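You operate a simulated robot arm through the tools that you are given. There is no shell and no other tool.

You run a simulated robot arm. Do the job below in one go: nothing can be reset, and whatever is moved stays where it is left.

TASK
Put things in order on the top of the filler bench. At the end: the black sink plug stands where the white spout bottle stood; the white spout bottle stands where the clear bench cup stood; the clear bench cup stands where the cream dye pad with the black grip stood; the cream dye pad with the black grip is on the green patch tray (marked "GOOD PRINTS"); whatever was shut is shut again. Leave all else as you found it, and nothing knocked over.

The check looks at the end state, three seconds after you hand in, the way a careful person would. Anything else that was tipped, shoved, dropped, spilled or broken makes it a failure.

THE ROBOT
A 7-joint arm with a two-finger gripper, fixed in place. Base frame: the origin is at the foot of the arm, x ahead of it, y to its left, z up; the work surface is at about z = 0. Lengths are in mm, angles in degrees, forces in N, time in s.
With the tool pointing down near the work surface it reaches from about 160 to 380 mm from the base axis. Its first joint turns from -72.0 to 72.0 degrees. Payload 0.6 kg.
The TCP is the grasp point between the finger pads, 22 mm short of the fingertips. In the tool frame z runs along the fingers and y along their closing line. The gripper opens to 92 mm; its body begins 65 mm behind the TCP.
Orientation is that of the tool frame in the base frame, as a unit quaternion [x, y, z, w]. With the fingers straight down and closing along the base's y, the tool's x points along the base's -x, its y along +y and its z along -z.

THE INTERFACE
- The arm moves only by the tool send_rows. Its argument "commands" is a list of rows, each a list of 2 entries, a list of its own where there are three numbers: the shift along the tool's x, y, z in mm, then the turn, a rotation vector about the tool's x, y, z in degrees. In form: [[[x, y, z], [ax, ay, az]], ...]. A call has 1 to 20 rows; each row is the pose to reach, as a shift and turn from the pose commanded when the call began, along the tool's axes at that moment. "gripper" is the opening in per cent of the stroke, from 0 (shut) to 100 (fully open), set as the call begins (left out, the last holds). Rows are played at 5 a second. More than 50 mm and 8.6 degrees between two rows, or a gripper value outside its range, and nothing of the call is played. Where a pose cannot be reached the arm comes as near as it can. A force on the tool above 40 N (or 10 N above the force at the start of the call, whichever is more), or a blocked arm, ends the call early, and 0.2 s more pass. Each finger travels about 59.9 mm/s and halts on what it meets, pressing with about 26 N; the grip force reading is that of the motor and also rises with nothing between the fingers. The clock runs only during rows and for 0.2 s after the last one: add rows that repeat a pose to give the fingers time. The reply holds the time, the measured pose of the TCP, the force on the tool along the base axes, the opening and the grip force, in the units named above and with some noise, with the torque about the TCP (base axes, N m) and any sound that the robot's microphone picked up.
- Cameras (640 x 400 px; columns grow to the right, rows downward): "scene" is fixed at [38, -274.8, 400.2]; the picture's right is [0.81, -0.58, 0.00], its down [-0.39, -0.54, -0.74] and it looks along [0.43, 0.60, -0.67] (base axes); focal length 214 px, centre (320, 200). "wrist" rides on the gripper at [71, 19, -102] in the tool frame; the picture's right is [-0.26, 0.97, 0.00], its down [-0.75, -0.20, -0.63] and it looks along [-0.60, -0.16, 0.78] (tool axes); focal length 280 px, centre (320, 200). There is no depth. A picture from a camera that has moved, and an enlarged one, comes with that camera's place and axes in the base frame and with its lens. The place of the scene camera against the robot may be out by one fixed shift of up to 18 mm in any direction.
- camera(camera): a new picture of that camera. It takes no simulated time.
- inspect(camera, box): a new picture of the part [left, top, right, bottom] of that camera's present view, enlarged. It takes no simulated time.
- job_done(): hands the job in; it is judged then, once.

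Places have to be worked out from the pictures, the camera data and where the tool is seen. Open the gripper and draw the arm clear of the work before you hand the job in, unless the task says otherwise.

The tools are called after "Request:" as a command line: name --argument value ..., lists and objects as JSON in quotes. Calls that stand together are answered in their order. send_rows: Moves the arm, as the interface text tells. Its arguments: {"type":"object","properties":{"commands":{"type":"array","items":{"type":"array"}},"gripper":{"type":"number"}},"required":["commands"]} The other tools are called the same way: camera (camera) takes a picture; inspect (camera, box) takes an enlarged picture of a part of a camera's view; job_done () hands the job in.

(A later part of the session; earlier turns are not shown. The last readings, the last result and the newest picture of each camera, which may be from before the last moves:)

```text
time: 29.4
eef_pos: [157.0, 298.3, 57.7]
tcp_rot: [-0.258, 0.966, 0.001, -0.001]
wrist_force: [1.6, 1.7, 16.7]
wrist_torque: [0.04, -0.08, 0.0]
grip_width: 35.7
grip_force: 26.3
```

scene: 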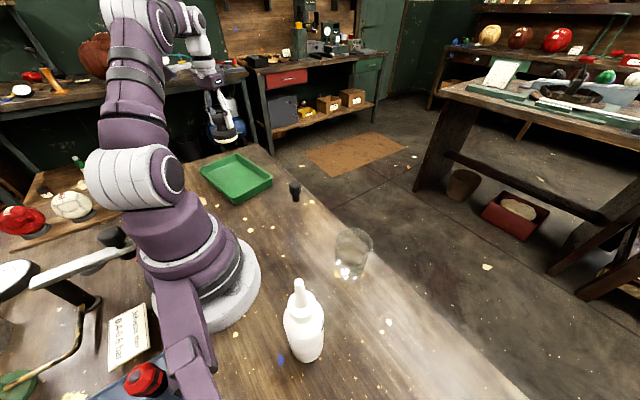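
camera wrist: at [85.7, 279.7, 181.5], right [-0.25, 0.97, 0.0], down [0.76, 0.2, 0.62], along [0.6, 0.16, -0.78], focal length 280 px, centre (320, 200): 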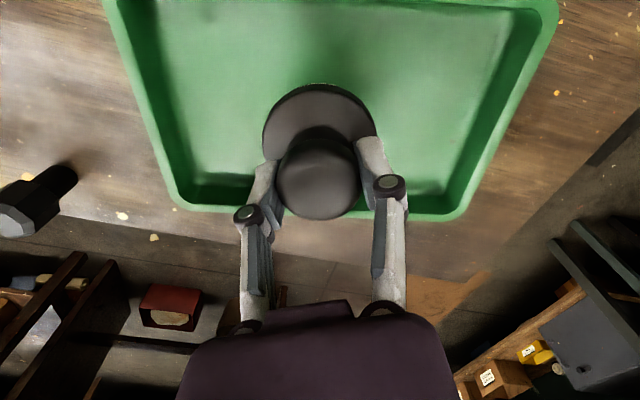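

Contact at about z=57.5 (16.7 N). I'll relieve a fraction of a millimetre, then open the fingers to about 62 mm and rise straight up.

Request:
send_rows --commands '[[[0, 0, -0.7], [0, 0, 0]], [[0, 0, -0.7], [0, 0, 0]]]'

Request:
send_rows --commands '[[[0, 0, 0], [0, 0, 0]], [[0, 0, 0], [0, 0, 0]], [[0, 0, 0], [0, 0, 0]]]' --gripper 68

Request:
camera --camera "wrist"

Request:
inspect --camera "scene" --box '[200, 130, 290, 205]'

```text
time: 30.0
eef_pos: [156.7, 296.5, 57.2]
tcp_rot: [-0.259, 0.966, -0.002, -0.001]
wrist_force: [1.8, 1.3, 3.4]
wrist_torque: [0.09, -0.16, 0.02]
grip_width: 35.6
grip_force: 25.8
```

```text
time: 30.8
eef_pos: [157.1, 298.0, 57.3]
tcp_rot: [-0.257, 0.966, 0.0, 0.0]
wrist_force: [-0.7, 0.0, 0.0]
wrist_torque: [-0.02, -0.02, -0.04]
grip_width: 62.7
grip_force: 0.0
```

```text
taken
camera wrist: at [86.4, 279.3, 160.0], right [-0.25, 0.97, 0.0], down [0.76, 0.2, 0.62], along [0.6, 0.16, -0.78], focal length 280 px, centre (320, 200)
```

wrist: 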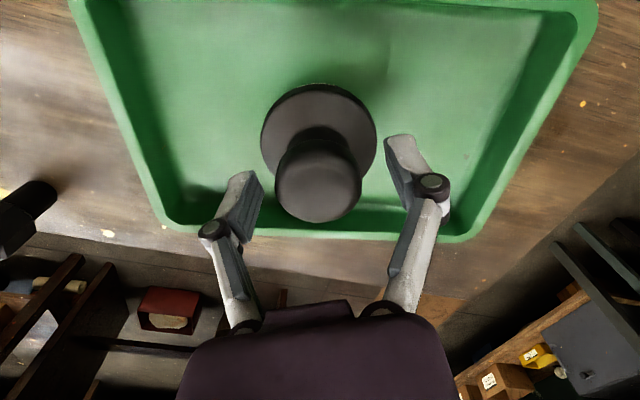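

```text
5.33 times, centred on (245, 168) of scene
camera zoom: at [38.0, -274.8, 400.2], right [0.81, -0.58, 0.0], down [-0.39, -0.54, -0.74], along [0.43, 0.6, -0.67], focal length 1144 px, centre (720, 373)
```

zoom: 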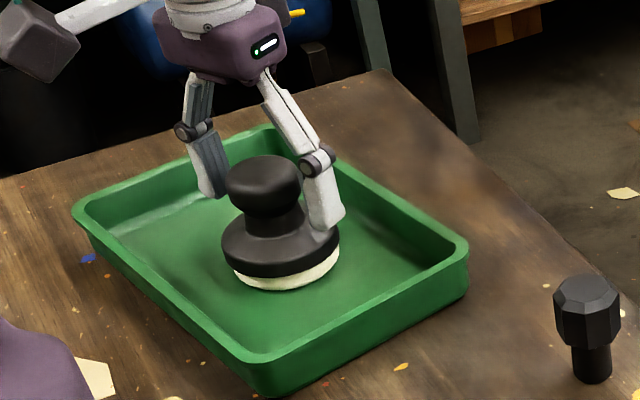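

The pad is standing in the tray, released. I'll rise straight up and travel back right to look nearly straight down on the cup.

Request:
send_rows --commands '[[[0, 0, -20], [0, 0, 0]], [[0, 0, -55], [0, 0, 0]], [[0, 0, -95], [0, 0, 0]], [[0, 0, -143], [0, 0, 0]], [[2.2, -33, -143], [0, 0, 2.5]], [[4.4, -66, -143], [0, 0, 5]], [[6.6, -99, -143], [0, 0, 7.5]], [[8.7, -132, -143], [0, 0, 10]], [[10.8, -164.7, -143], [0, 0, 12.5]], [[22.3, -192.7, -143], [0, 0, 15]], [[33.9, -220.7, -143], [0, 0, 18]], [[45.4, -248.6, -143], [0, 0, 21]], [[57, -276.6, -143], [0, 0, 24]], [[68.5, -304.6, -143], [0, 0, 27]], [[77.6, -336.9, -143], [0, 0, 30]], [[86.7, -369.1, -143], [0, 0, 30]], [[95.8, -401.4, -143], [0, 0, 30]], [[104.9, -433.6, -143], [0, 0, 30]], [[104.9, -433.6, -143], [0, 0, 30]]]' --gripper 100

Request:
camera --camera "wrist"

Request:
camera --camera "scene"

```text
time: 34.8
eef_pos: [282.0, -131.3, 202.9]
tcp_rot: [0.0, 1.0, -0.001, -0.001]
wrist_force: [0.4, -0.4, -0.2]
wrist_torque: [-0.01, 0.01, 0.02]
grip_width: 92.0
grip_force: 0.1
```

```text
taken
camera wrist: at [212.5, -111.7, 305.2], right [0.26, 0.96, 0.0], down [0.75, -0.2, 0.62], along [0.6, -0.17, -0.78], focal length 280 px, centre (320, 200)
```

wrist: 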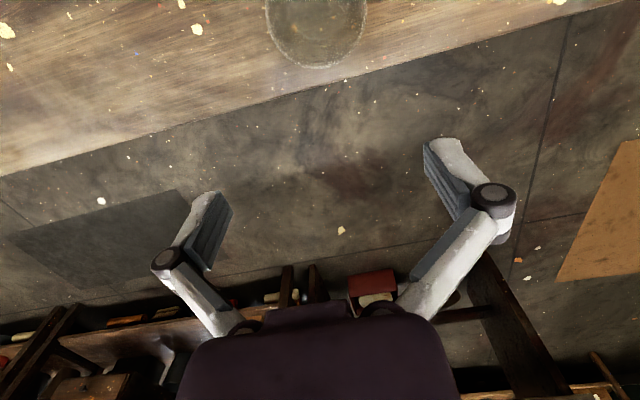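

```text
taken
```

scene: 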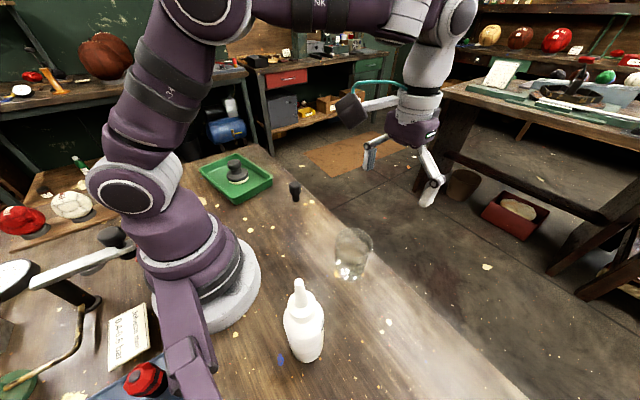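

Request:
inspect --camera "wrist" --box '[240, 0, 400, 100]'

Request:
inspect --camera "scene" --box '[310, 210, 400, 300]'

```text
4.00 times, centred on (320, 50) of wrist
camera zoom: at [212.5, -111.7, 305.2], right [0.26, 0.96, 0.0], down [0.75, -0.2, 0.62], along [0.6, -0.17, -0.78], focal length 1122 px, centre (320, 800)
```

zoom: 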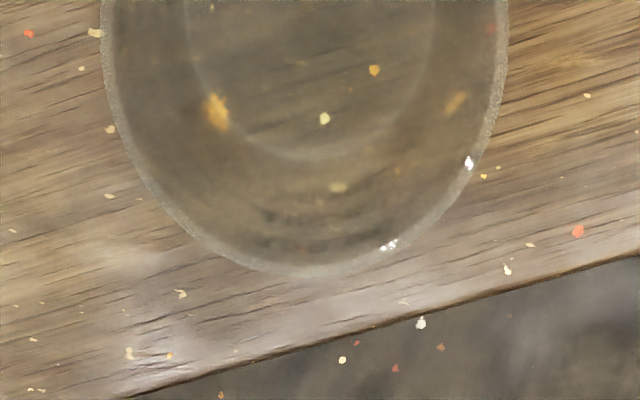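

```text
4.44 times, centred on (355, 255) of scene
camera zoom: at [38.0, -274.9, 400.2], right [0.81, -0.58, 0.0], down [-0.39, -0.54, -0.74], along [0.43, 0.6, -0.67], focal length 953 px, centre (164, -44)
```

zoom: 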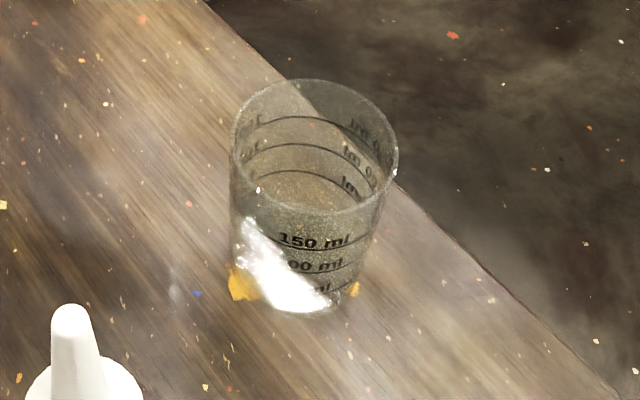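

From the near-vertical view the cup is at about (231.5,-119), rim ~64.5 mm across, ~91 mm high, apparently empty. I'll move above it at z≈150, fingers fully open, and check centring.

Request:
send_rows --commands '[[[17, 4, 0], [0, 0, 0]], [[35, 8, 0], [0, 0, 0]], [[51.8, 11.7, 0], [0, 0, 0]], [[51.8, 11.7, 26], [0, 0, 0]], [[51.8, 11.7, 52], [0, 0, 0]], [[51.8, 11.7, 52], [0, 0, 0]]]'

Request:
camera --camera "wrist"

Request:
inspect --camera "scene" --box '[290, 180, 450, 300]'

```text
time: 36.2
eef_pos: [229.5, -117.5, 148.9]
tcp_rot: [0.0, 1.0, -0.001, -0.001]
wrist_force: [0.5, -0.6, -0.6]
wrist_torque: [0.02, -0.01, -0.02]
grip_width: 91.8
grip_force: 0.1
```

```text
taken
camera wrist: at [159.9, -98.1, 252.0], right [0.26, 0.96, 0.0], down [0.75, -0.2, 0.62], along [0.6, -0.17, -0.78], focal length 280 px, centre (320, 200)
```

wrist: 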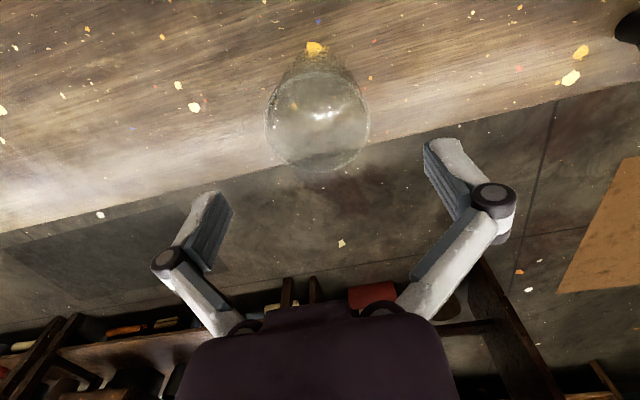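

```text
3.33 times, centred on (370, 240) of scene
camera zoom: at [38.0, -274.8, 400.2], right [0.81, -0.58, 0.0], down [-0.39, -0.54, -0.74], along [0.43, 0.6, -0.67], focal length 715 px, centre (153, 67)
```

zoom: 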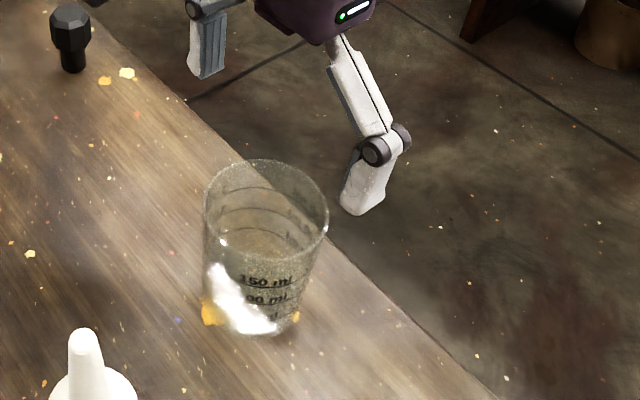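

Request:
inspect --camera "wrist" --box '[240, 30, 400, 190]'

```text
2.50 times, centred on (320, 110) of wrist
camera zoom: at [159.9, -98.1, 252.0], right [0.26, 0.96, 0.0], down [0.75, -0.2, 0.62], along [0.6, -0.17, -0.78], focal length 701 px, centre (320, 425)
```

zoom: 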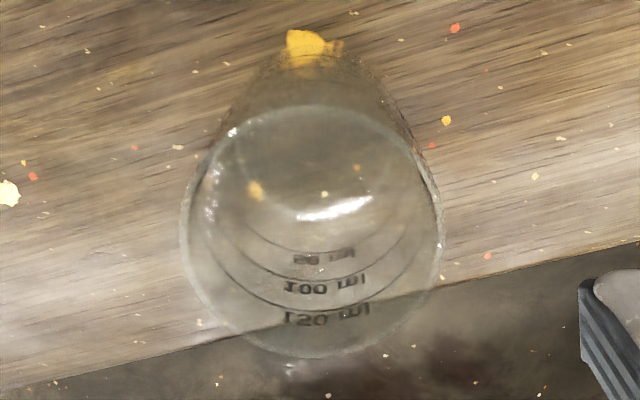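

The cup rim matches the grasp axis in depth but is about 2 mm off to the right side (−y). I'll shift −2 mm in y and descend to z≈64, then look before closing.

Request:
send_rows --commands '[[[0.5, -2, 0], [0, 0, 0]], [[0.5, -2, 22], [0, 0, 0]], [[0.5, -2, 44], [0, 0, 0]], [[0.5, -2, 66], [0, 0, 0]], [[0.5, -2, 86], [0, 0, 0]], [[0.5, -2, 86], [0, 0, 0]]]'

Request:
camera --camera "wrist"

Request:
inspect --camera "scene" --box '[290, 180, 450, 300]'

```text
time: 37.6
eef_pos: [229.0, -119.1, 63.3]
tcp_rot: [0.001, 1.0, -0.001, -0.001]
wrist_force: [0.6, 0.3, -0.5]
wrist_torque: [0.01, 0.0, -0.01]
grip_width: 92.1
grip_force: 0.0
```

```text
taken
camera wrist: at [159.2, -100.3, 165.9], right [0.26, 0.96, 0.0], down [0.75, -0.2, 0.62], along [0.6, -0.17, -0.78], focal length 280 px, centre (320, 200)
```

wrist: 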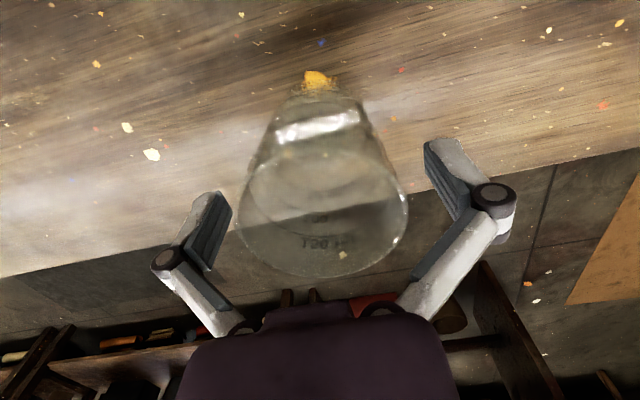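

```text
3.33 times, centred on (370, 240) of scene
camera zoom: at [38.0, -274.8, 400.2], right [0.81, -0.58, 0.0], down [-0.39, -0.54, -0.74], along [0.43, 0.6, -0.67], focal length 715 px, centre (153, 67)
```

zoom: 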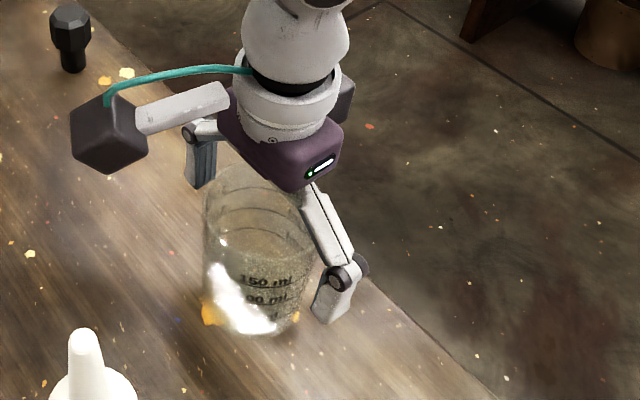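

The cup is centred between the open fingers. Closing on it.

Request:
send_rows --commands '[[[0, 0, 0], [0, 0, 0]], [[0, 0, 0], [0, 0, 0]], [[0, 0, 0], [0, 0, 0]], [[0, 0, 0], [0, 0, 0]]]' --gripper 0

Request:
camera --camera "wrist"

Request:
inspect --camera "scene" --box '[290, 180, 450, 300]'

```text
time: 38.6
eef_pos: [229.4, -119.0, 63.5]
tcp_rot: [0.0, 1.0, -0.001, -0.001]
wrist_force: [-1.2, 0.1, 9.8]
wrist_torque: [0.06, 0.04, 0.06]
grip_width: 62.1
grip_force: 25.9
```

```text
taken
camera wrist: at [159.3, -100.3, 166.2], right [0.26, 0.96, 0.0], down [0.75, -0.2, 0.62], along [0.6, -0.17, -0.78], focal length 280 px, centre (320, 200)
```

wrist: 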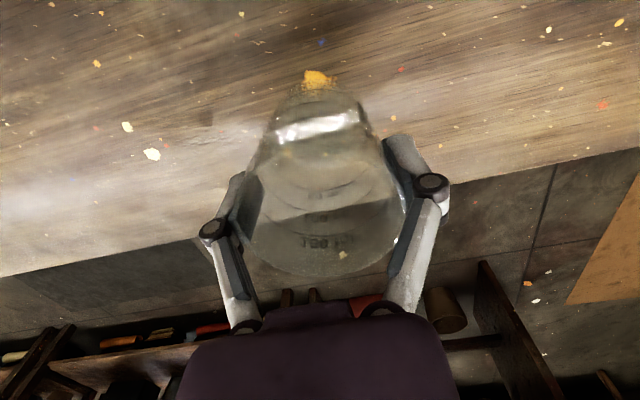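

```text
3.33 times, centred on (370, 240) of scene
camera zoom: at [38.0, -274.8, 400.2], right [0.81, -0.58, 0.0], down [-0.39, -0.54, -0.74], along [0.43, 0.6, -0.67], focal length 715 px, centre (153, 67)
```

zoom: 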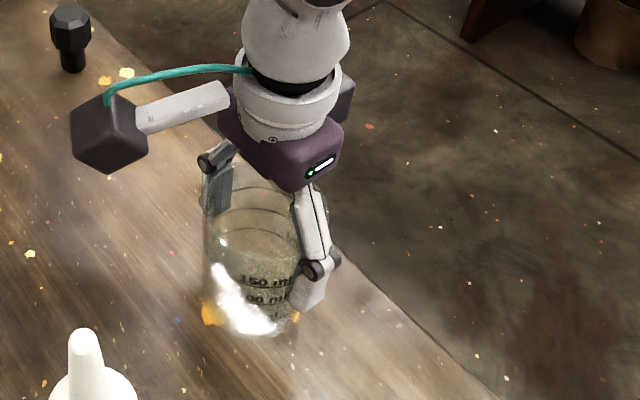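

Gripped at 62 mm width. Lifting slowly by 12 mm to check.

Request:
send_rows --commands '[[[0, 0, -3], [0, 0, 0]], [[0, 0, -6], [0, 0, 0]], [[0, 0, -9], [0, 0, 0]], [[0, 0, -12], [0, 0, 0]], [[0, 0, -12], [0, 0, 0]]]'

Request:
camera --camera "wrist"

Request:
inspect --camera "scene" --box '[290, 180, 450, 300]'

```text
time: 39.8
eef_pos: [228.8, -120.9, 76.0]
tcp_rot: [0.001, 1.0, -0.001, 0.0]
wrist_force: [-0.7, -0.5, -1.6]
wrist_torque: [0.0, 0.02, -0.02]
grip_width: 61.9
grip_force: 26.5
```

```text
taken
camera wrist: at [159.4, -100.6, 177.8], right [0.26, 0.96, 0.0], down [0.75, -0.2, 0.62], along [0.6, -0.17, -0.78], focal length 280 px, centre (320, 200)
```

wrist: 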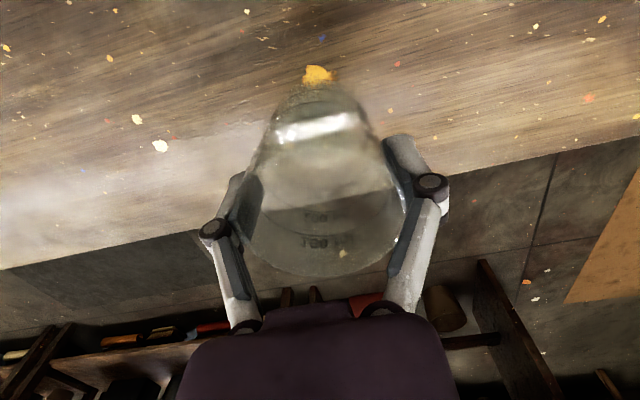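

```text
3.33 times, centred on (370, 240) of scene
camera zoom: at [38.0, -274.8, 400.2], right [0.81, -0.58, 0.0], down [-0.39, -0.54, -0.74], along [0.43, 0.6, -0.67], focal length 715 px, centre (153, 67)
```

zoom: 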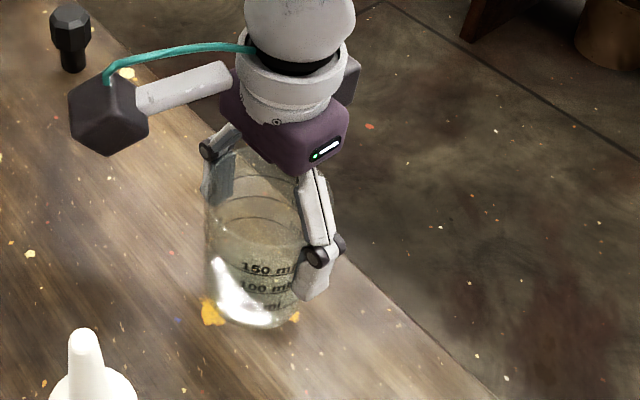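

The cup is off the bench and level. I'll raise it to z≈150 and carry it to above the pad's old place (191.5,-259).

Request:
send_rows --commands '[[[0, 0, -20], [0, 0, 0]], [[0, 0, -40], [0, 0, 0]], [[0, 0, -60], [0, 0, 0]], [[0, 0, -74], [0, 0, 0]], [[5, -18, -74], [0, 0, 0]], [[10, -36, -74], [0, 0, 0]], [[16, -58, -74], [0, 0, 0]], [[22, -80, -74], [0, 0, 0]], [[28, -101, -74], [0, 0, 0]], [[34, -121, -74], [0, 0, 0]], [[38.9, -139.4, -74], [0, 0, 0]], [[38.9, -139.4, -74], [0, 0, 0]]]'

Request:
camera --camera "wrist"

Request:
camera --camera "scene"

```text
time: 42.4
eef_pos: [189.1, -260.0, 149.3]
tcp_rot: [0.001, 1.0, -0.001, -0.002]
wrist_force: [-0.1, 0.1, 0.7]
wrist_torque: [-0.03, -0.04, -0.02]
grip_width: 61.8
grip_force: 25.9
```

```text
taken
camera wrist: at [119.8, -240.0, 251.9], right [0.26, 0.96, 0.0], down [0.75, -0.2, 0.62], along [0.6, -0.17, -0.78], focal length 280 px, centre (320, 200)
```

wrist: 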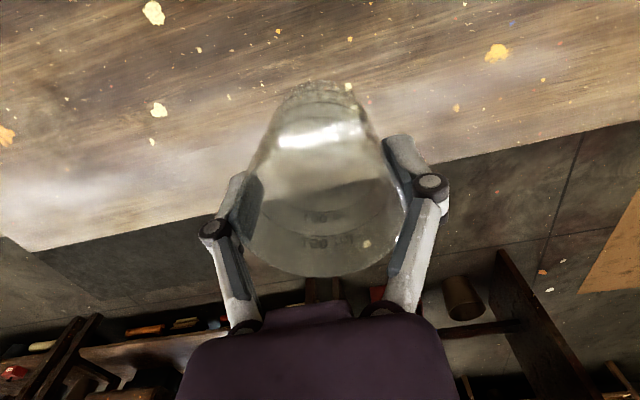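

```text
taken
```

scene: 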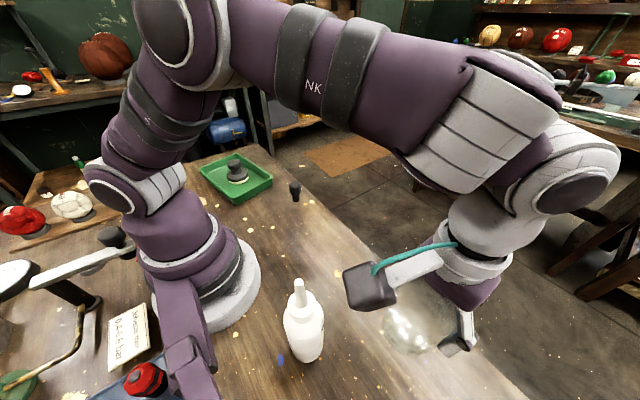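

The cup is above the pad's old spot. Descending to z≈68, then I'll check.

Request:
send_rows --commands '[[[0, 0, 20], [0, 0, 0]], [[0, 0, 40], [0, 0, 0]], [[0, 0, 58], [0, 0, 0]], [[0, 0, 70], [0, 0, 0]], [[0, 0, 78], [0, 0, 0]], [[0, 0, 82], [0, 0, 0]], [[0, 0, 82], [0, 0, 0]]]'

Request:
camera --camera "wrist"

Request:
inspect --camera "scene" --box '[320, 270, 480, 390]'

```text
time: 44.0
eef_pos: [189.3, -260.2, 68.5]
tcp_rot: [0.001, 1.0, -0.001, -0.001]
wrist_force: [0.5, -0.2, -0.7]
wrist_torque: [0.03, -0.01, 0.01]
grip_width: 62.0
grip_force: 25.8
```

```text
taken
camera wrist: at [119.6, -240.1, 169.8], right [0.26, 0.96, 0.0], down [0.75, -0.2, 0.62], along [0.6, -0.17, -0.78], focal length 280 px, centre (320, 200)
```

wrist: 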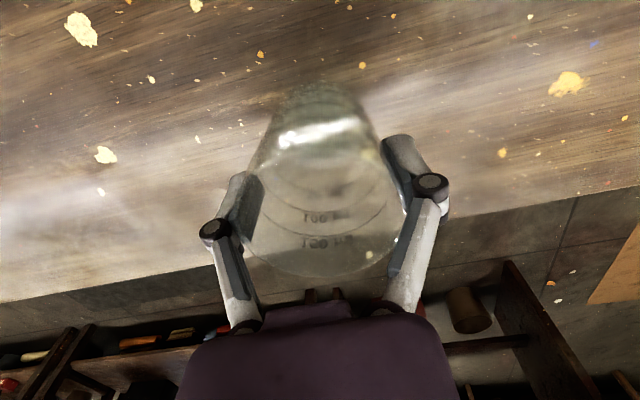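

```text
3.33 times, centred on (400, 330) of scene
camera zoom: at [38.0, -274.8, 400.2], right [0.81, -0.58, 0.0], down [-0.39, -0.54, -0.74], along [0.43, 0.6, -0.67], focal length 715 px, centre (53, -233)
```

zoom: 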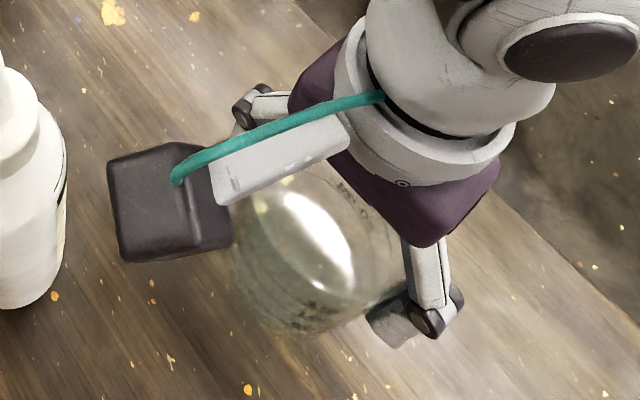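

Lowering the last few millimetres in 1 mm steps.

Request:
send_rows --commands '[[[0, 0, 1], [0, 0, 0]], [[0, 0, 2], [0, 0, 0]], [[0, 0, 3], [0, 0, 0]], [[0, 0, 3.5], [0, 0, 0]], [[0, 0, 3.5], [0, 0, 0]]]'

```text
time: 45.2
eef_pos: [189.4, -259.9, 63.9]
tcp_rot: [0.001, 1.0, 0.0, -0.001]
wrist_force: [-0.3, 0.5, -0.7]
wrist_torque: [-0.01, 0.01, 0.02]
grip_width: 61.7
grip_force: 25.5
```

Still no contact. Another millimetre or so down.

Request:
send_rows --commands '[[[0, 0, 0.5], [0, 0, 0]], [[0, 0, 1], [0, 0, 0]], [[0, 0, 1], [0, 0, 0]]]'

```text
time: 46.0
eef_pos: [190.6, -260.1, 65.0]
tcp_rot: [0.0, 1.0, -0.002, 0.0]
wrist_force: [-1.7, 3.0, 15.5]
wrist_torque: [0.12, 0.02, 0.03]
grip_width: 62.1
grip_force: 25.7
```

Contact at 15.5 N. I'll relieve about 0.6 mm, then open.

Request:
send_rows --commands '[[[0, 0, -0.6], [0, 0, 0]], [[0, 0, -0.6], [0, 0, 0]]]'

Request:
send_rows --commands '[[[0, 0, 0], [0, 0, 0]], [[0, 0, 0], [0, 0, 0]], [[0, 0, 0], [0, 0, 0]]]' --gripper 100

Request:
camera --camera "wrist"

Request:
inspect --camera "scene" --box '[320, 270, 480, 390]'

```text
time: 46.6
eef_pos: [190.4, -260.1, 64.0]
tcp_rot: [0.001, 1.0, -0.001, 0.0]
wrist_force: [0.2, -0.5, 0.9]
wrist_torque: [-0.05, -0.08, -0.01]
grip_width: 61.8
grip_force: 25.7
```

```text
time: 47.4
eef_pos: [190.4, -259.2, 64.3]
tcp_rot: [0.001, 1.0, -0.001, 0.0]
wrist_force: [-0.1, -0.1, -0.3]
wrist_torque: [0.01, 0.02, 0.0]
grip_width: 92.1
grip_force: 0.0
```

```text
taken
camera wrist: at [120.3, -240.2, 166.3], right [0.26, 0.96, 0.0], down [0.75, -0.2, 0.62], along [0.6, -0.17, -0.78], focal length 280 px, centre (320, 200)
```

wrist: 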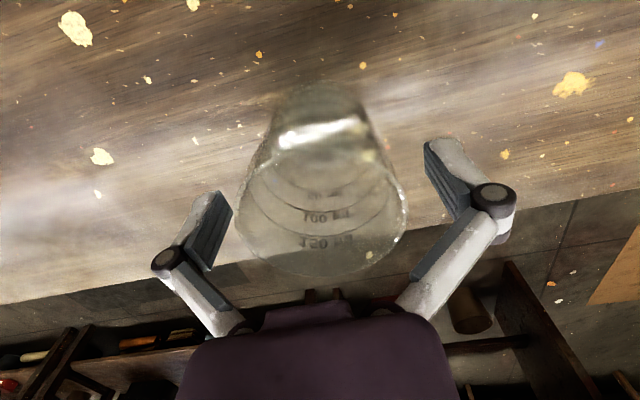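

```text
3.33 times, centred on (400, 330) of scene
camera zoom: at [38.0, -274.8, 400.2], right [0.81, -0.58, 0.0], down [-0.39, -0.54, -0.74], along [0.43, 0.6, -0.67], focal length 715 px, centre (53, -233)
```

zoom: 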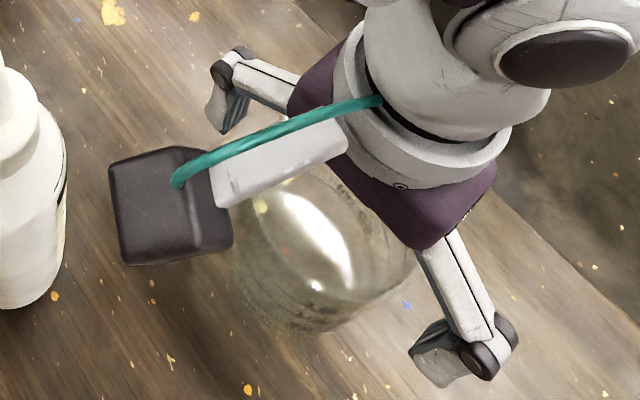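

The cup stands on the pad's old place, released. I'll rise straight up high and then move so the wrist camera looks almost straight down on the bottle.

Request:
send_rows --commands '[[[0, 0, -20], [0, 0, 0]], [[0, 0, -55], [0, 0, 0]], [[0, 0, -95], [0, 0, 0]], [[0, 0, -140], [0, 0, 0]], [[0, 0, -185], [0, 0, 0]], [[0, 0, -226], [0, 0, 0]], [[15, 21, -226], [0, 0, 0]], [[30, 42, -226], [0, 0, 0]], [[45, 63, -226], [0, 0, 0]], [[45, 63, -226], [0, 0, 0]]]'

Request:
camera --camera "wrist"

Request:
camera --camera "scene"

```text
time: 49.6
eef_pos: [146.4, -196.1, 288.7]
tcp_rot: [0.001, 1.0, 0.0, 0.0]
wrist_force: [0.1, -0.2, 0.1]
wrist_torque: [-0.04, 0.02, 0.0]
grip_width: 92.1
grip_force: 0.0
out of reach, approached as far as the arm can: row 6
```

```text
taken
camera wrist: at [75.7, -176.1, 391.8], right [0.26, 0.96, 0.0], down [0.75, -0.2, 0.62], along [0.6, -0.17, -0.78], focal length 280 px, centre (320, 200)
```

wrist: 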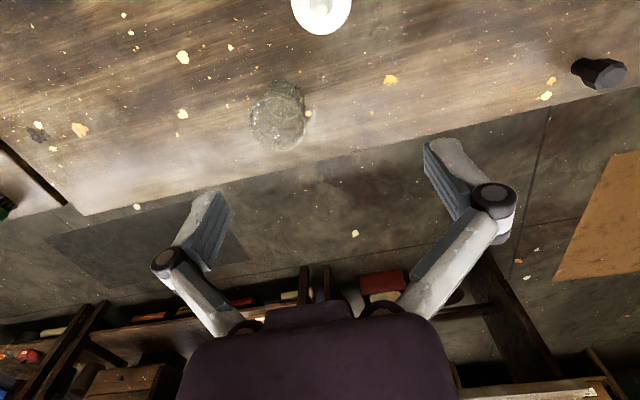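

```text
taken
```

scene: 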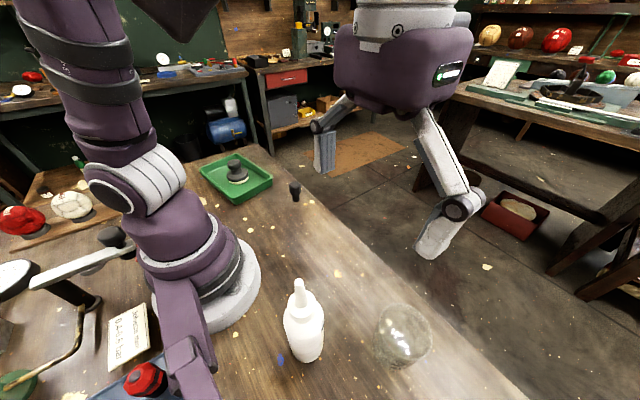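

Request:
inspect --camera "wrist" --box '[272, 0, 368, 60]'

Request:
inspect --camera "wrist" --box '[230, 60, 330, 160]'

Request:
inspect --camera "scene" --box '[260, 260, 460, 385]'

```text
6.67 times, centred on (320, 30) of wrist
camera zoom: at [75.7, -176.1, 391.8], right [0.26, 0.96, 0.0], down [0.75, -0.2, 0.62], along [0.6, -0.17, -0.78], focal length 1869 px, centre (320, 1333)
```

zoom: 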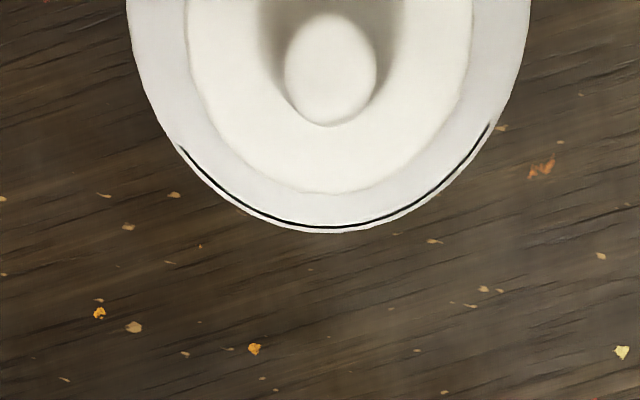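

```text
4.00 times, centred on (280, 110) of wrist
camera zoom: at [75.7, -176.1, 391.8], right [0.26, 0.96, 0.0], down [0.75, -0.2, 0.62], along [0.6, -0.17, -0.78], focal length 1122 px, centre (480, 560)
```

zoom: 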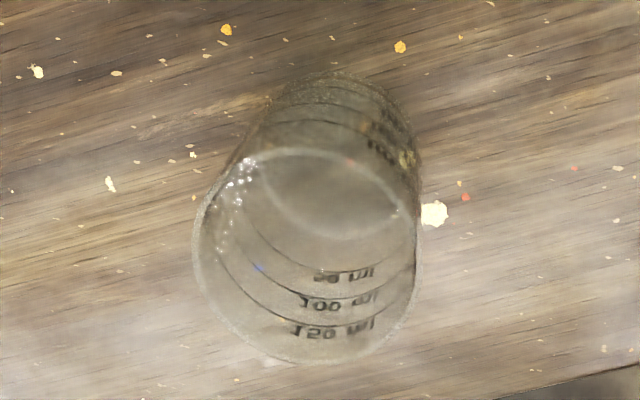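

```text
3.20 times, centred on (360, 322) of scene
camera zoom: at [38.0, -274.8, 400.2], right [0.81, -0.58, 0.0], down [-0.39, -0.54, -0.74], along [0.43, 0.6, -0.67], focal length 686 px, centre (192, -192)
```

zoom: 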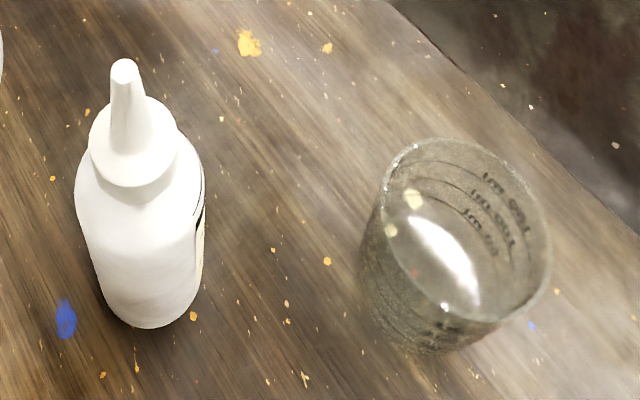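

The bottle's spout, collar and body all agree on a centre near (92,-179), with the collar at roughly z=127–150, ~31 mm wide, and the tip at about z=200. I'll move above it and come down to z≈228, fingertips just above the spout tip, to check the centring.

Request:
send_rows --commands '[[[14, 4, 0], [0, 0, 0]], [[28, 8, 0], [0, 0, 0]], [[42, 12, 0], [0, 0, 0]], [[54.9, 15.9, 0], [0, 0, 0]], [[54.9, 15.9, 20], [0, 0, 0]], [[54.9, 15.9, 40], [0, 0, 0]], [[54.9, 15.9, 60], [0, 0, 0]], [[54.9, 15.9, 60], [0, 0, 0]]]'

Request:
camera --camera "wrist"

Request:
camera --camera "scene"

```text
time: 51.4
eef_pos: [90.3, -179.9, 230.5]
tcp_rot: [0.001, 1.0, -0.001, -0.001]
wrist_force: [0.9, -0.1, 0.3]
wrist_torque: [0.01, 0.0, -0.01]
grip_width: 92.2
grip_force: 0.1
```

```text
taken
camera wrist: at [20.5, -161.0, 332.1], right [0.26, 0.96, 0.0], down [0.75, -0.2, 0.62], along [0.6, -0.17, -0.78], focal length 280 px, centre (320, 200)
```

wrist: 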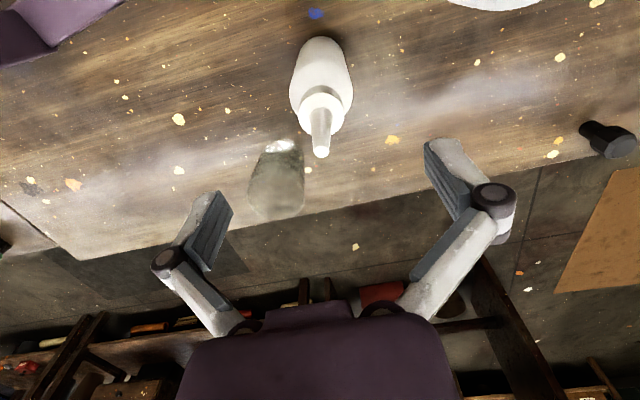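

```text
taken
```

scene: 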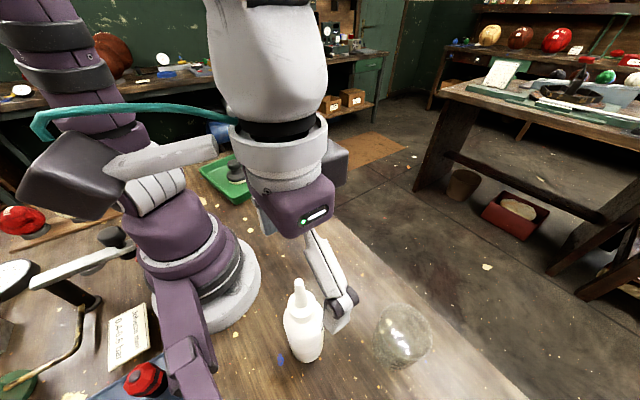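

Request:
inspect --camera "wrist" --box '[260, 20, 388, 170]'

Request:
inspect --camera "scene" --box '[250, 190, 410, 370]'

```text
2.67 times, centred on (324, 95) of wrist
camera zoom: at [20.5, -161.0, 332.1], right [0.26, 0.96, 0.0], down [0.75, -0.2, 0.62], along [0.6, -0.17, -0.78], focal length 748 px, centre (309, 480)
```

zoom: 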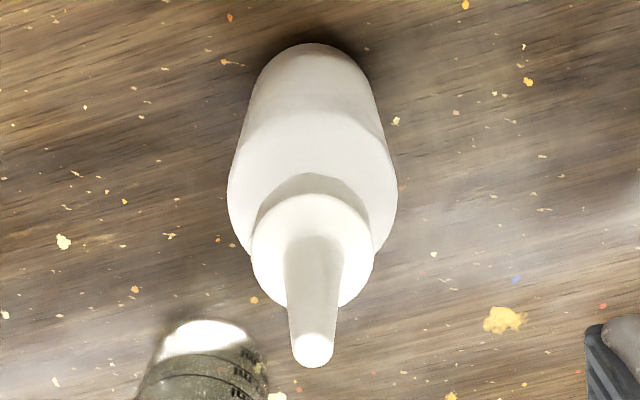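

```text
2.22 times, centred on (330, 280) of scene
camera zoom: at [38.0, -274.8, 400.2], right [0.81, -0.58, 0.0], down [-0.39, -0.54, -0.74], along [0.43, 0.6, -0.67], focal length 477 px, centre (298, 22)
```

zoom: 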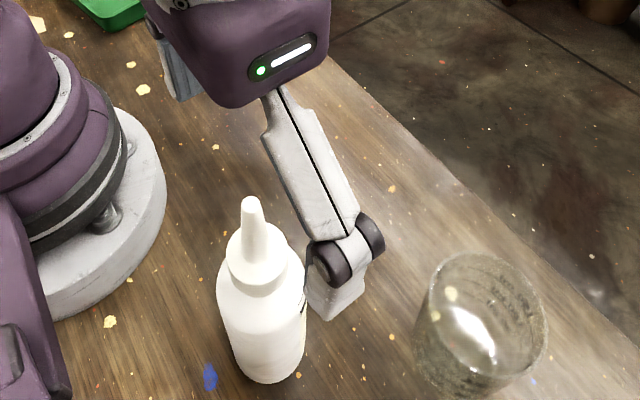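

Centring is within 1 mm. I'll shift +0.9 mm in y and descend to z≈151 so the pads meet the collar.

Request:
send_rows --commands '[[[0, 0.9, 0], [0, 0, 0]], [[0, 0.9, 20], [0, 0, 0]], [[0, 0.9, 40], [0, 0, 0]], [[0, 0.9, 60], [0, 0, 0]], [[0, 0.9, 72], [0, 0, 0]], [[0, 0.9, 79], [0, 0, 0]], [[0, 0.9, 79], [0, 0, 0]]]'

Request:
camera --camera "wrist"

Request:
inspect --camera "scene" --box '[220, 190, 420, 370]'

```text
time: 53.0
eef_pos: [91.0, -179.6, 150.4]
tcp_rot: [0.001, 1.0, -0.001, -0.001]
wrist_force: [-0.7, -0.3, -0.8]
wrist_torque: [-0.02, 0.0, -0.01]
grip_width: 92.2
grip_force: 0.0
```

```text
taken
camera wrist: at [20.6, -159.9, 253.5], right [0.26, 0.96, 0.0], down [0.75, -0.2, 0.62], along [0.6, -0.17, -0.78], focal length 280 px, centre (320, 200)
```

wrist: 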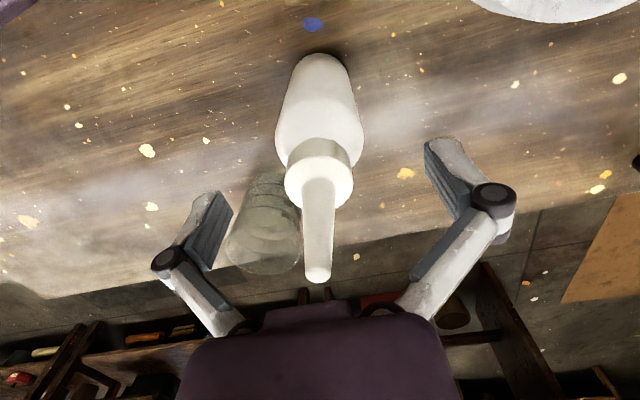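

```text
2.22 times, centred on (320, 280) of scene
camera zoom: at [38.0, -274.8, 400.2], right [0.81, -0.58, 0.0], down [-0.39, -0.54, -0.74], along [0.43, 0.6, -0.67], focal length 477 px, centre (320, 22)
```

zoom: 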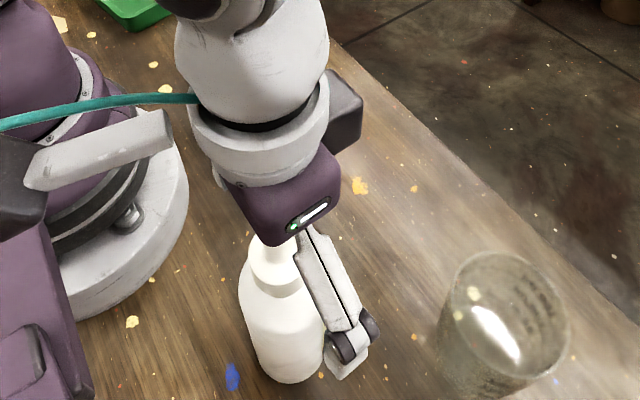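

The collar lies right at the grasp plane with ~15 mm clearance between spout tip and palm. Closing on the collar.

Request:
send_rows --commands '[[[0, 0, 0], [0, 0, 0]], [[0, 0, 0], [0, 0, 0]], [[0, 0, 0], [0, 0, 0]], [[0, 0, 0], [0, 0, 0]], [[0, 0, 0], [0, 0, 0]]]' --gripper 0

Request:
camera --camera "wrist"

Request:
inspect --camera "scene" --box '[220, 190, 420, 370]'

```text
time: 54.2
eef_pos: [91.3, -179.3, 150.7]
tcp_rot: [0.001, 1.0, -0.002, -0.001]
wrist_force: [-0.6, -1.5, 13.3]
wrist_torque: [-0.05, 0.0, -0.03]
grip_width: 30.0
grip_force: 15.1
```

```text
taken
camera wrist: at [20.6, -160.0, 253.7], right [0.26, 0.96, 0.0], down [0.75, -0.2, 0.62], along [0.6, -0.17, -0.78], focal length 280 px, centre (320, 200)
```

wrist: 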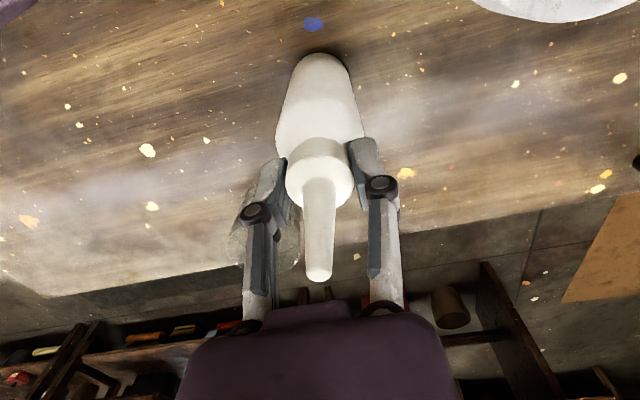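

```text
2.22 times, centred on (320, 280) of scene
camera zoom: at [38.0, -274.8, 400.2], right [0.81, -0.58, 0.0], down [-0.39, -0.54, -0.74], along [0.43, 0.6, -0.67], focal length 477 px, centre (320, 22)
```

zoom: 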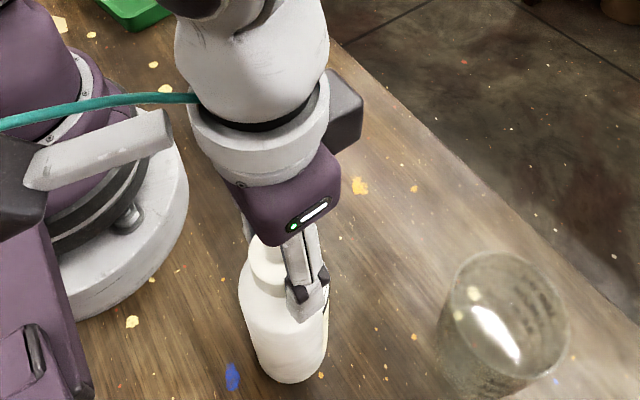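

Gripped at 30 mm; force was still building. I'll hold briefly, then lift 10 mm slowly.

Request:
send_rows --commands '[[[0, 0, 0], [0, 0, 0]], [[0, 0, 0], [0, 0, 0]], [[0, 0, 0], [0, 0, 0]]]' --gripper 0

Request:
send_rows --commands '[[[0, 0, -2], [0, 0, 0]], [[0, 0, -4], [0, 0, 0]], [[0, 0, -6], [0, 0, 0]], [[0, 0, -8], [0, 0, 0]], [[0, 0, -10], [0, 0, 0]], [[0, 0, -10], [0, 0, 0]]]'

Request:
camera --camera "wrist"

Request:
inspect --camera "scene" --box '[220, 190, 420, 370]'

```text
time: 55.0
eef_pos: [90.7, -180.1, 151.1]
tcp_rot: [0.001, 1.0, -0.002, 0.0]
wrist_force: [0.0, -1.5, 18.4]
wrist_torque: [-0.09, -0.05, -0.02]
grip_width: 30.0
grip_force: 15.1
```

```text
time: 56.4
eef_pos: [90.8, -180.8, 160.7]
tcp_rot: [0.001, 1.0, -0.001, -0.001]
wrist_force: [0.8, 0.1, -2.1]
wrist_torque: [-0.02, 0.01, 0.02]
grip_width: 30.2
grip_force: 15.3
```

```text
taken
camera wrist: at [20.8, -160.3, 263.4], right [0.26, 0.96, 0.0], down [0.75, -0.2, 0.62], along [0.6, -0.17, -0.78], focal length 280 px, centre (320, 200)
```

wrist: 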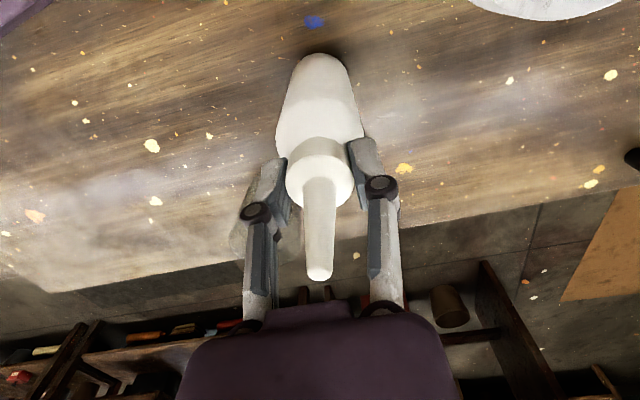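

```text
2.22 times, centred on (320, 280) of scene
camera zoom: at [38.0, -274.9, 400.2], right [0.81, -0.58, 0.0], down [-0.39, -0.54, -0.74], along [0.43, 0.6, -0.67], focal length 477 px, centre (320, 22)
```

zoom: 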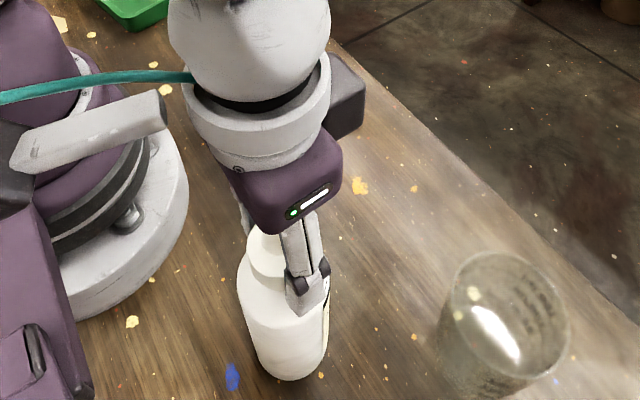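

The bottle is lifted and upright. I'll raise it a further 30 mm and carry it gently to the cup's old place (230,-119).

Request:
send_rows --commands '[[[0, 0, -10], [0, 0, 0]], [[0, 0, -20], [0, 0, 0]], [[0, 0, -30], [0, 0, 0]], [[-6, 2.6, -30], [0, 0, 0]], [[-18, 7.8, -30], [0, 0, 0]], [[-33, 14.2, -30], [0, 0, 0]], [[-48, 20.7, -30], [0, 0, 0]], [[-63, 27.2, -30], [0, 0, 0]], [[-78, 33.7, -30], [0, 0, 0]], [[-93, 40.1, -30], [0, 0, 0]], [[-108, 46.6, -30], [0, 0, 0]], [[-121, 52.2, -30], [0, 0, 0]], [[-132, 57, -30], [0, 0, 0]], [[-138.5, 59.8, -30], [0, 0, 0]], [[-138.5, 59.8, -30], [0, 0, 0]]]'

Request:
camera --camera "wrist"

Request:
camera --camera "scene"

```text
time: 59.6
eef_pos: [228.4, -120.5, 189.6]
tcp_rot: [0.0, 1.0, -0.001, -0.001]
wrist_force: [0.1, 0.0, -1.9]
wrist_torque: [-0.01, 0.02, 0.02]
grip_width: 29.9
grip_force: 15.4
```

```text
taken
camera wrist: at [159.2, -100.8, 293.0], right [0.26, 0.96, 0.0], down [0.75, -0.2, 0.62], along [0.6, -0.17, -0.78], focal length 280 px, centre (320, 200)
```

wrist: 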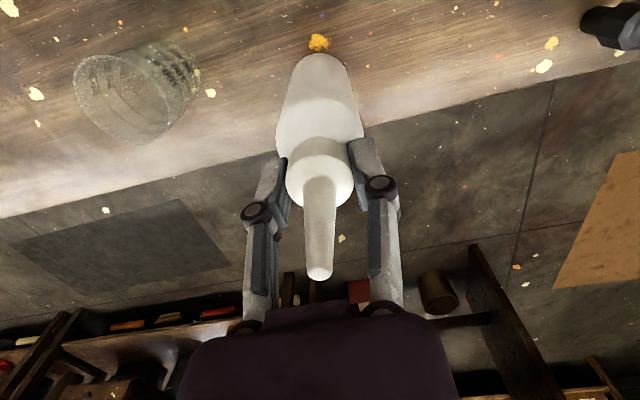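

```text
taken
```

scene: 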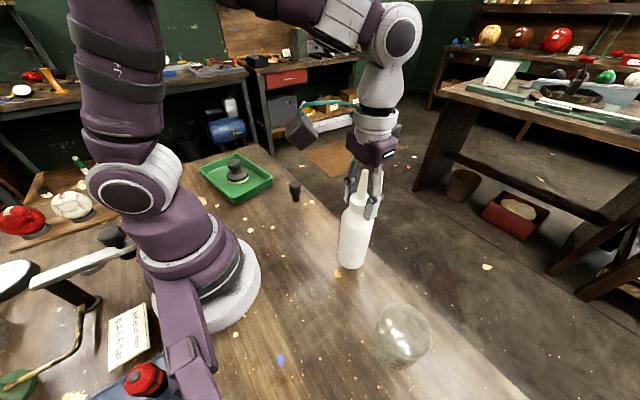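

The bottle is upright above the target. Descending 36 mm, then the last bit slowly.

Request:
send_rows --commands '[[[0, 0.4, 10], [0, 0, 0]], [[0, 0.4, 20], [0, 0, 0]], [[0, 0.4, 28], [0, 0, 0]], [[0, 0.4, 33], [0, 0, 0]], [[0, 0.4, 36], [0, 0, 0]], [[0, 0.4, 36], [0, 0, 0]]]'

Request:
send_rows --commands '[[[0, 0, 1], [0, 0, 0]], [[0, 0, 2], [0, 0, 0]], [[0, 0, 3], [0, 0, 0]], [[0, 0, 3], [0, 0, 0]]]'

Request:
inspect --camera "scene" --box '[290, 150, 450, 290]'

```text
time: 61.0
eef_pos: [229.0, -120.5, 154.5]
tcp_rot: [0.001, 1.0, -0.001, -0.001]
wrist_force: [0.1, 0.1, -2.0]
wrist_torque: [-0.04, 0.01, 0.04]
grip_width: 29.6
grip_force: 14.9
```

```text
time: 62.0
eef_pos: [229.5, -119.6, 151.3]
tcp_rot: [0.001, 1.0, -0.002, 0.001]
wrist_force: [-3.5, -1.3, 21.2]
wrist_torque: [-0.03, 0.23, -0.01]
grip_width: 29.7
grip_force: 15.3
```

```text
2.86 times, centred on (370, 220) of scene
camera zoom: at [38.0, -274.8, 400.2], right [0.81, -0.58, 0.0], down [-0.39, -0.54, -0.74], along [0.43, 0.6, -0.67], focal length 613 px, centre (177, 143)
```

zoom: 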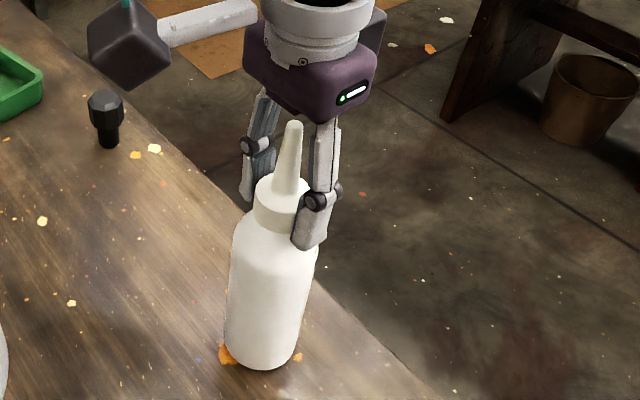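

Contact at 21 N; the bottle base sits between the same orange specks the cup did. I'll relieve 0.7 mm and open.

Request:
send_rows --commands '[[[0, 0, -0.7], [0, 0, 0]], [[0, 0, -0.7], [0, 0, 0]]]'

Request:
send_rows --commands '[[[0, 0, 0], [0, 0, 0]], [[0, 0, 0], [0, 0, 0]], [[0, 0, 0], [0, 0, 0]]]' --gripper 100

Request:
camera --camera "wrist"

Request:
inspect --camera "scene" --box '[290, 150, 450, 290]'

```text
time: 62.6
eef_pos: [229.4, -120.6, 151.8]
tcp_rot: [0.0, 1.0, -0.001, -0.001]
wrist_force: [1.4, 0.3, 0.4]
wrist_torque: [0.04, -0.1, -0.04]
grip_width: 29.9
grip_force: 15.2
```

```text
time: 63.4
eef_pos: [228.6, -120.5, 152.3]
tcp_rot: [0.001, 1.0, -0.001, -0.001]
wrist_force: [-0.3, 0.0, -0.6]
wrist_torque: [0.0, 0.03, 0.01]
grip_width: 91.9
grip_force: 0.1
```

```text
taken
camera wrist: at [158.9, -100.3, 254.6], right [0.26, 0.96, 0.0], down [0.75, -0.2, 0.62], along [0.6, -0.17, -0.78], focal length 280 px, centre (320, 200)
```

wrist: 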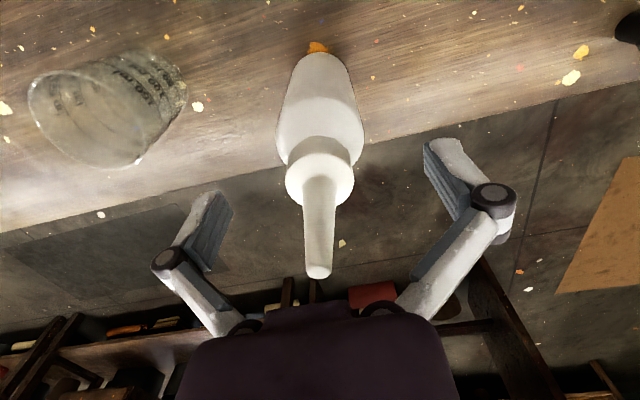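

```text
2.86 times, centred on (370, 220) of scene
camera zoom: at [38.0, -274.8, 400.2], right [0.81, -0.58, 0.0], down [-0.39, -0.54, -0.74], along [0.43, 0.6, -0.67], focal length 613 px, centre (177, 143)
```

zoom: 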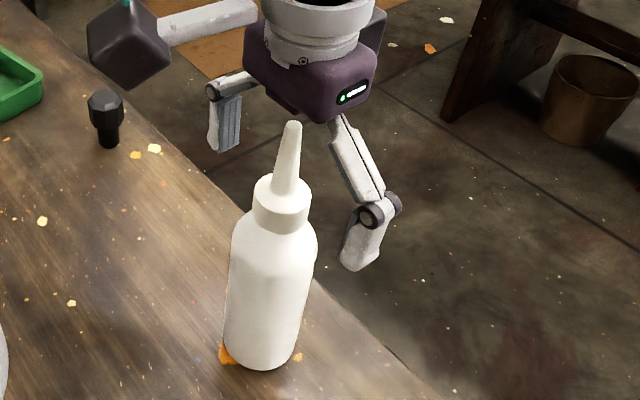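

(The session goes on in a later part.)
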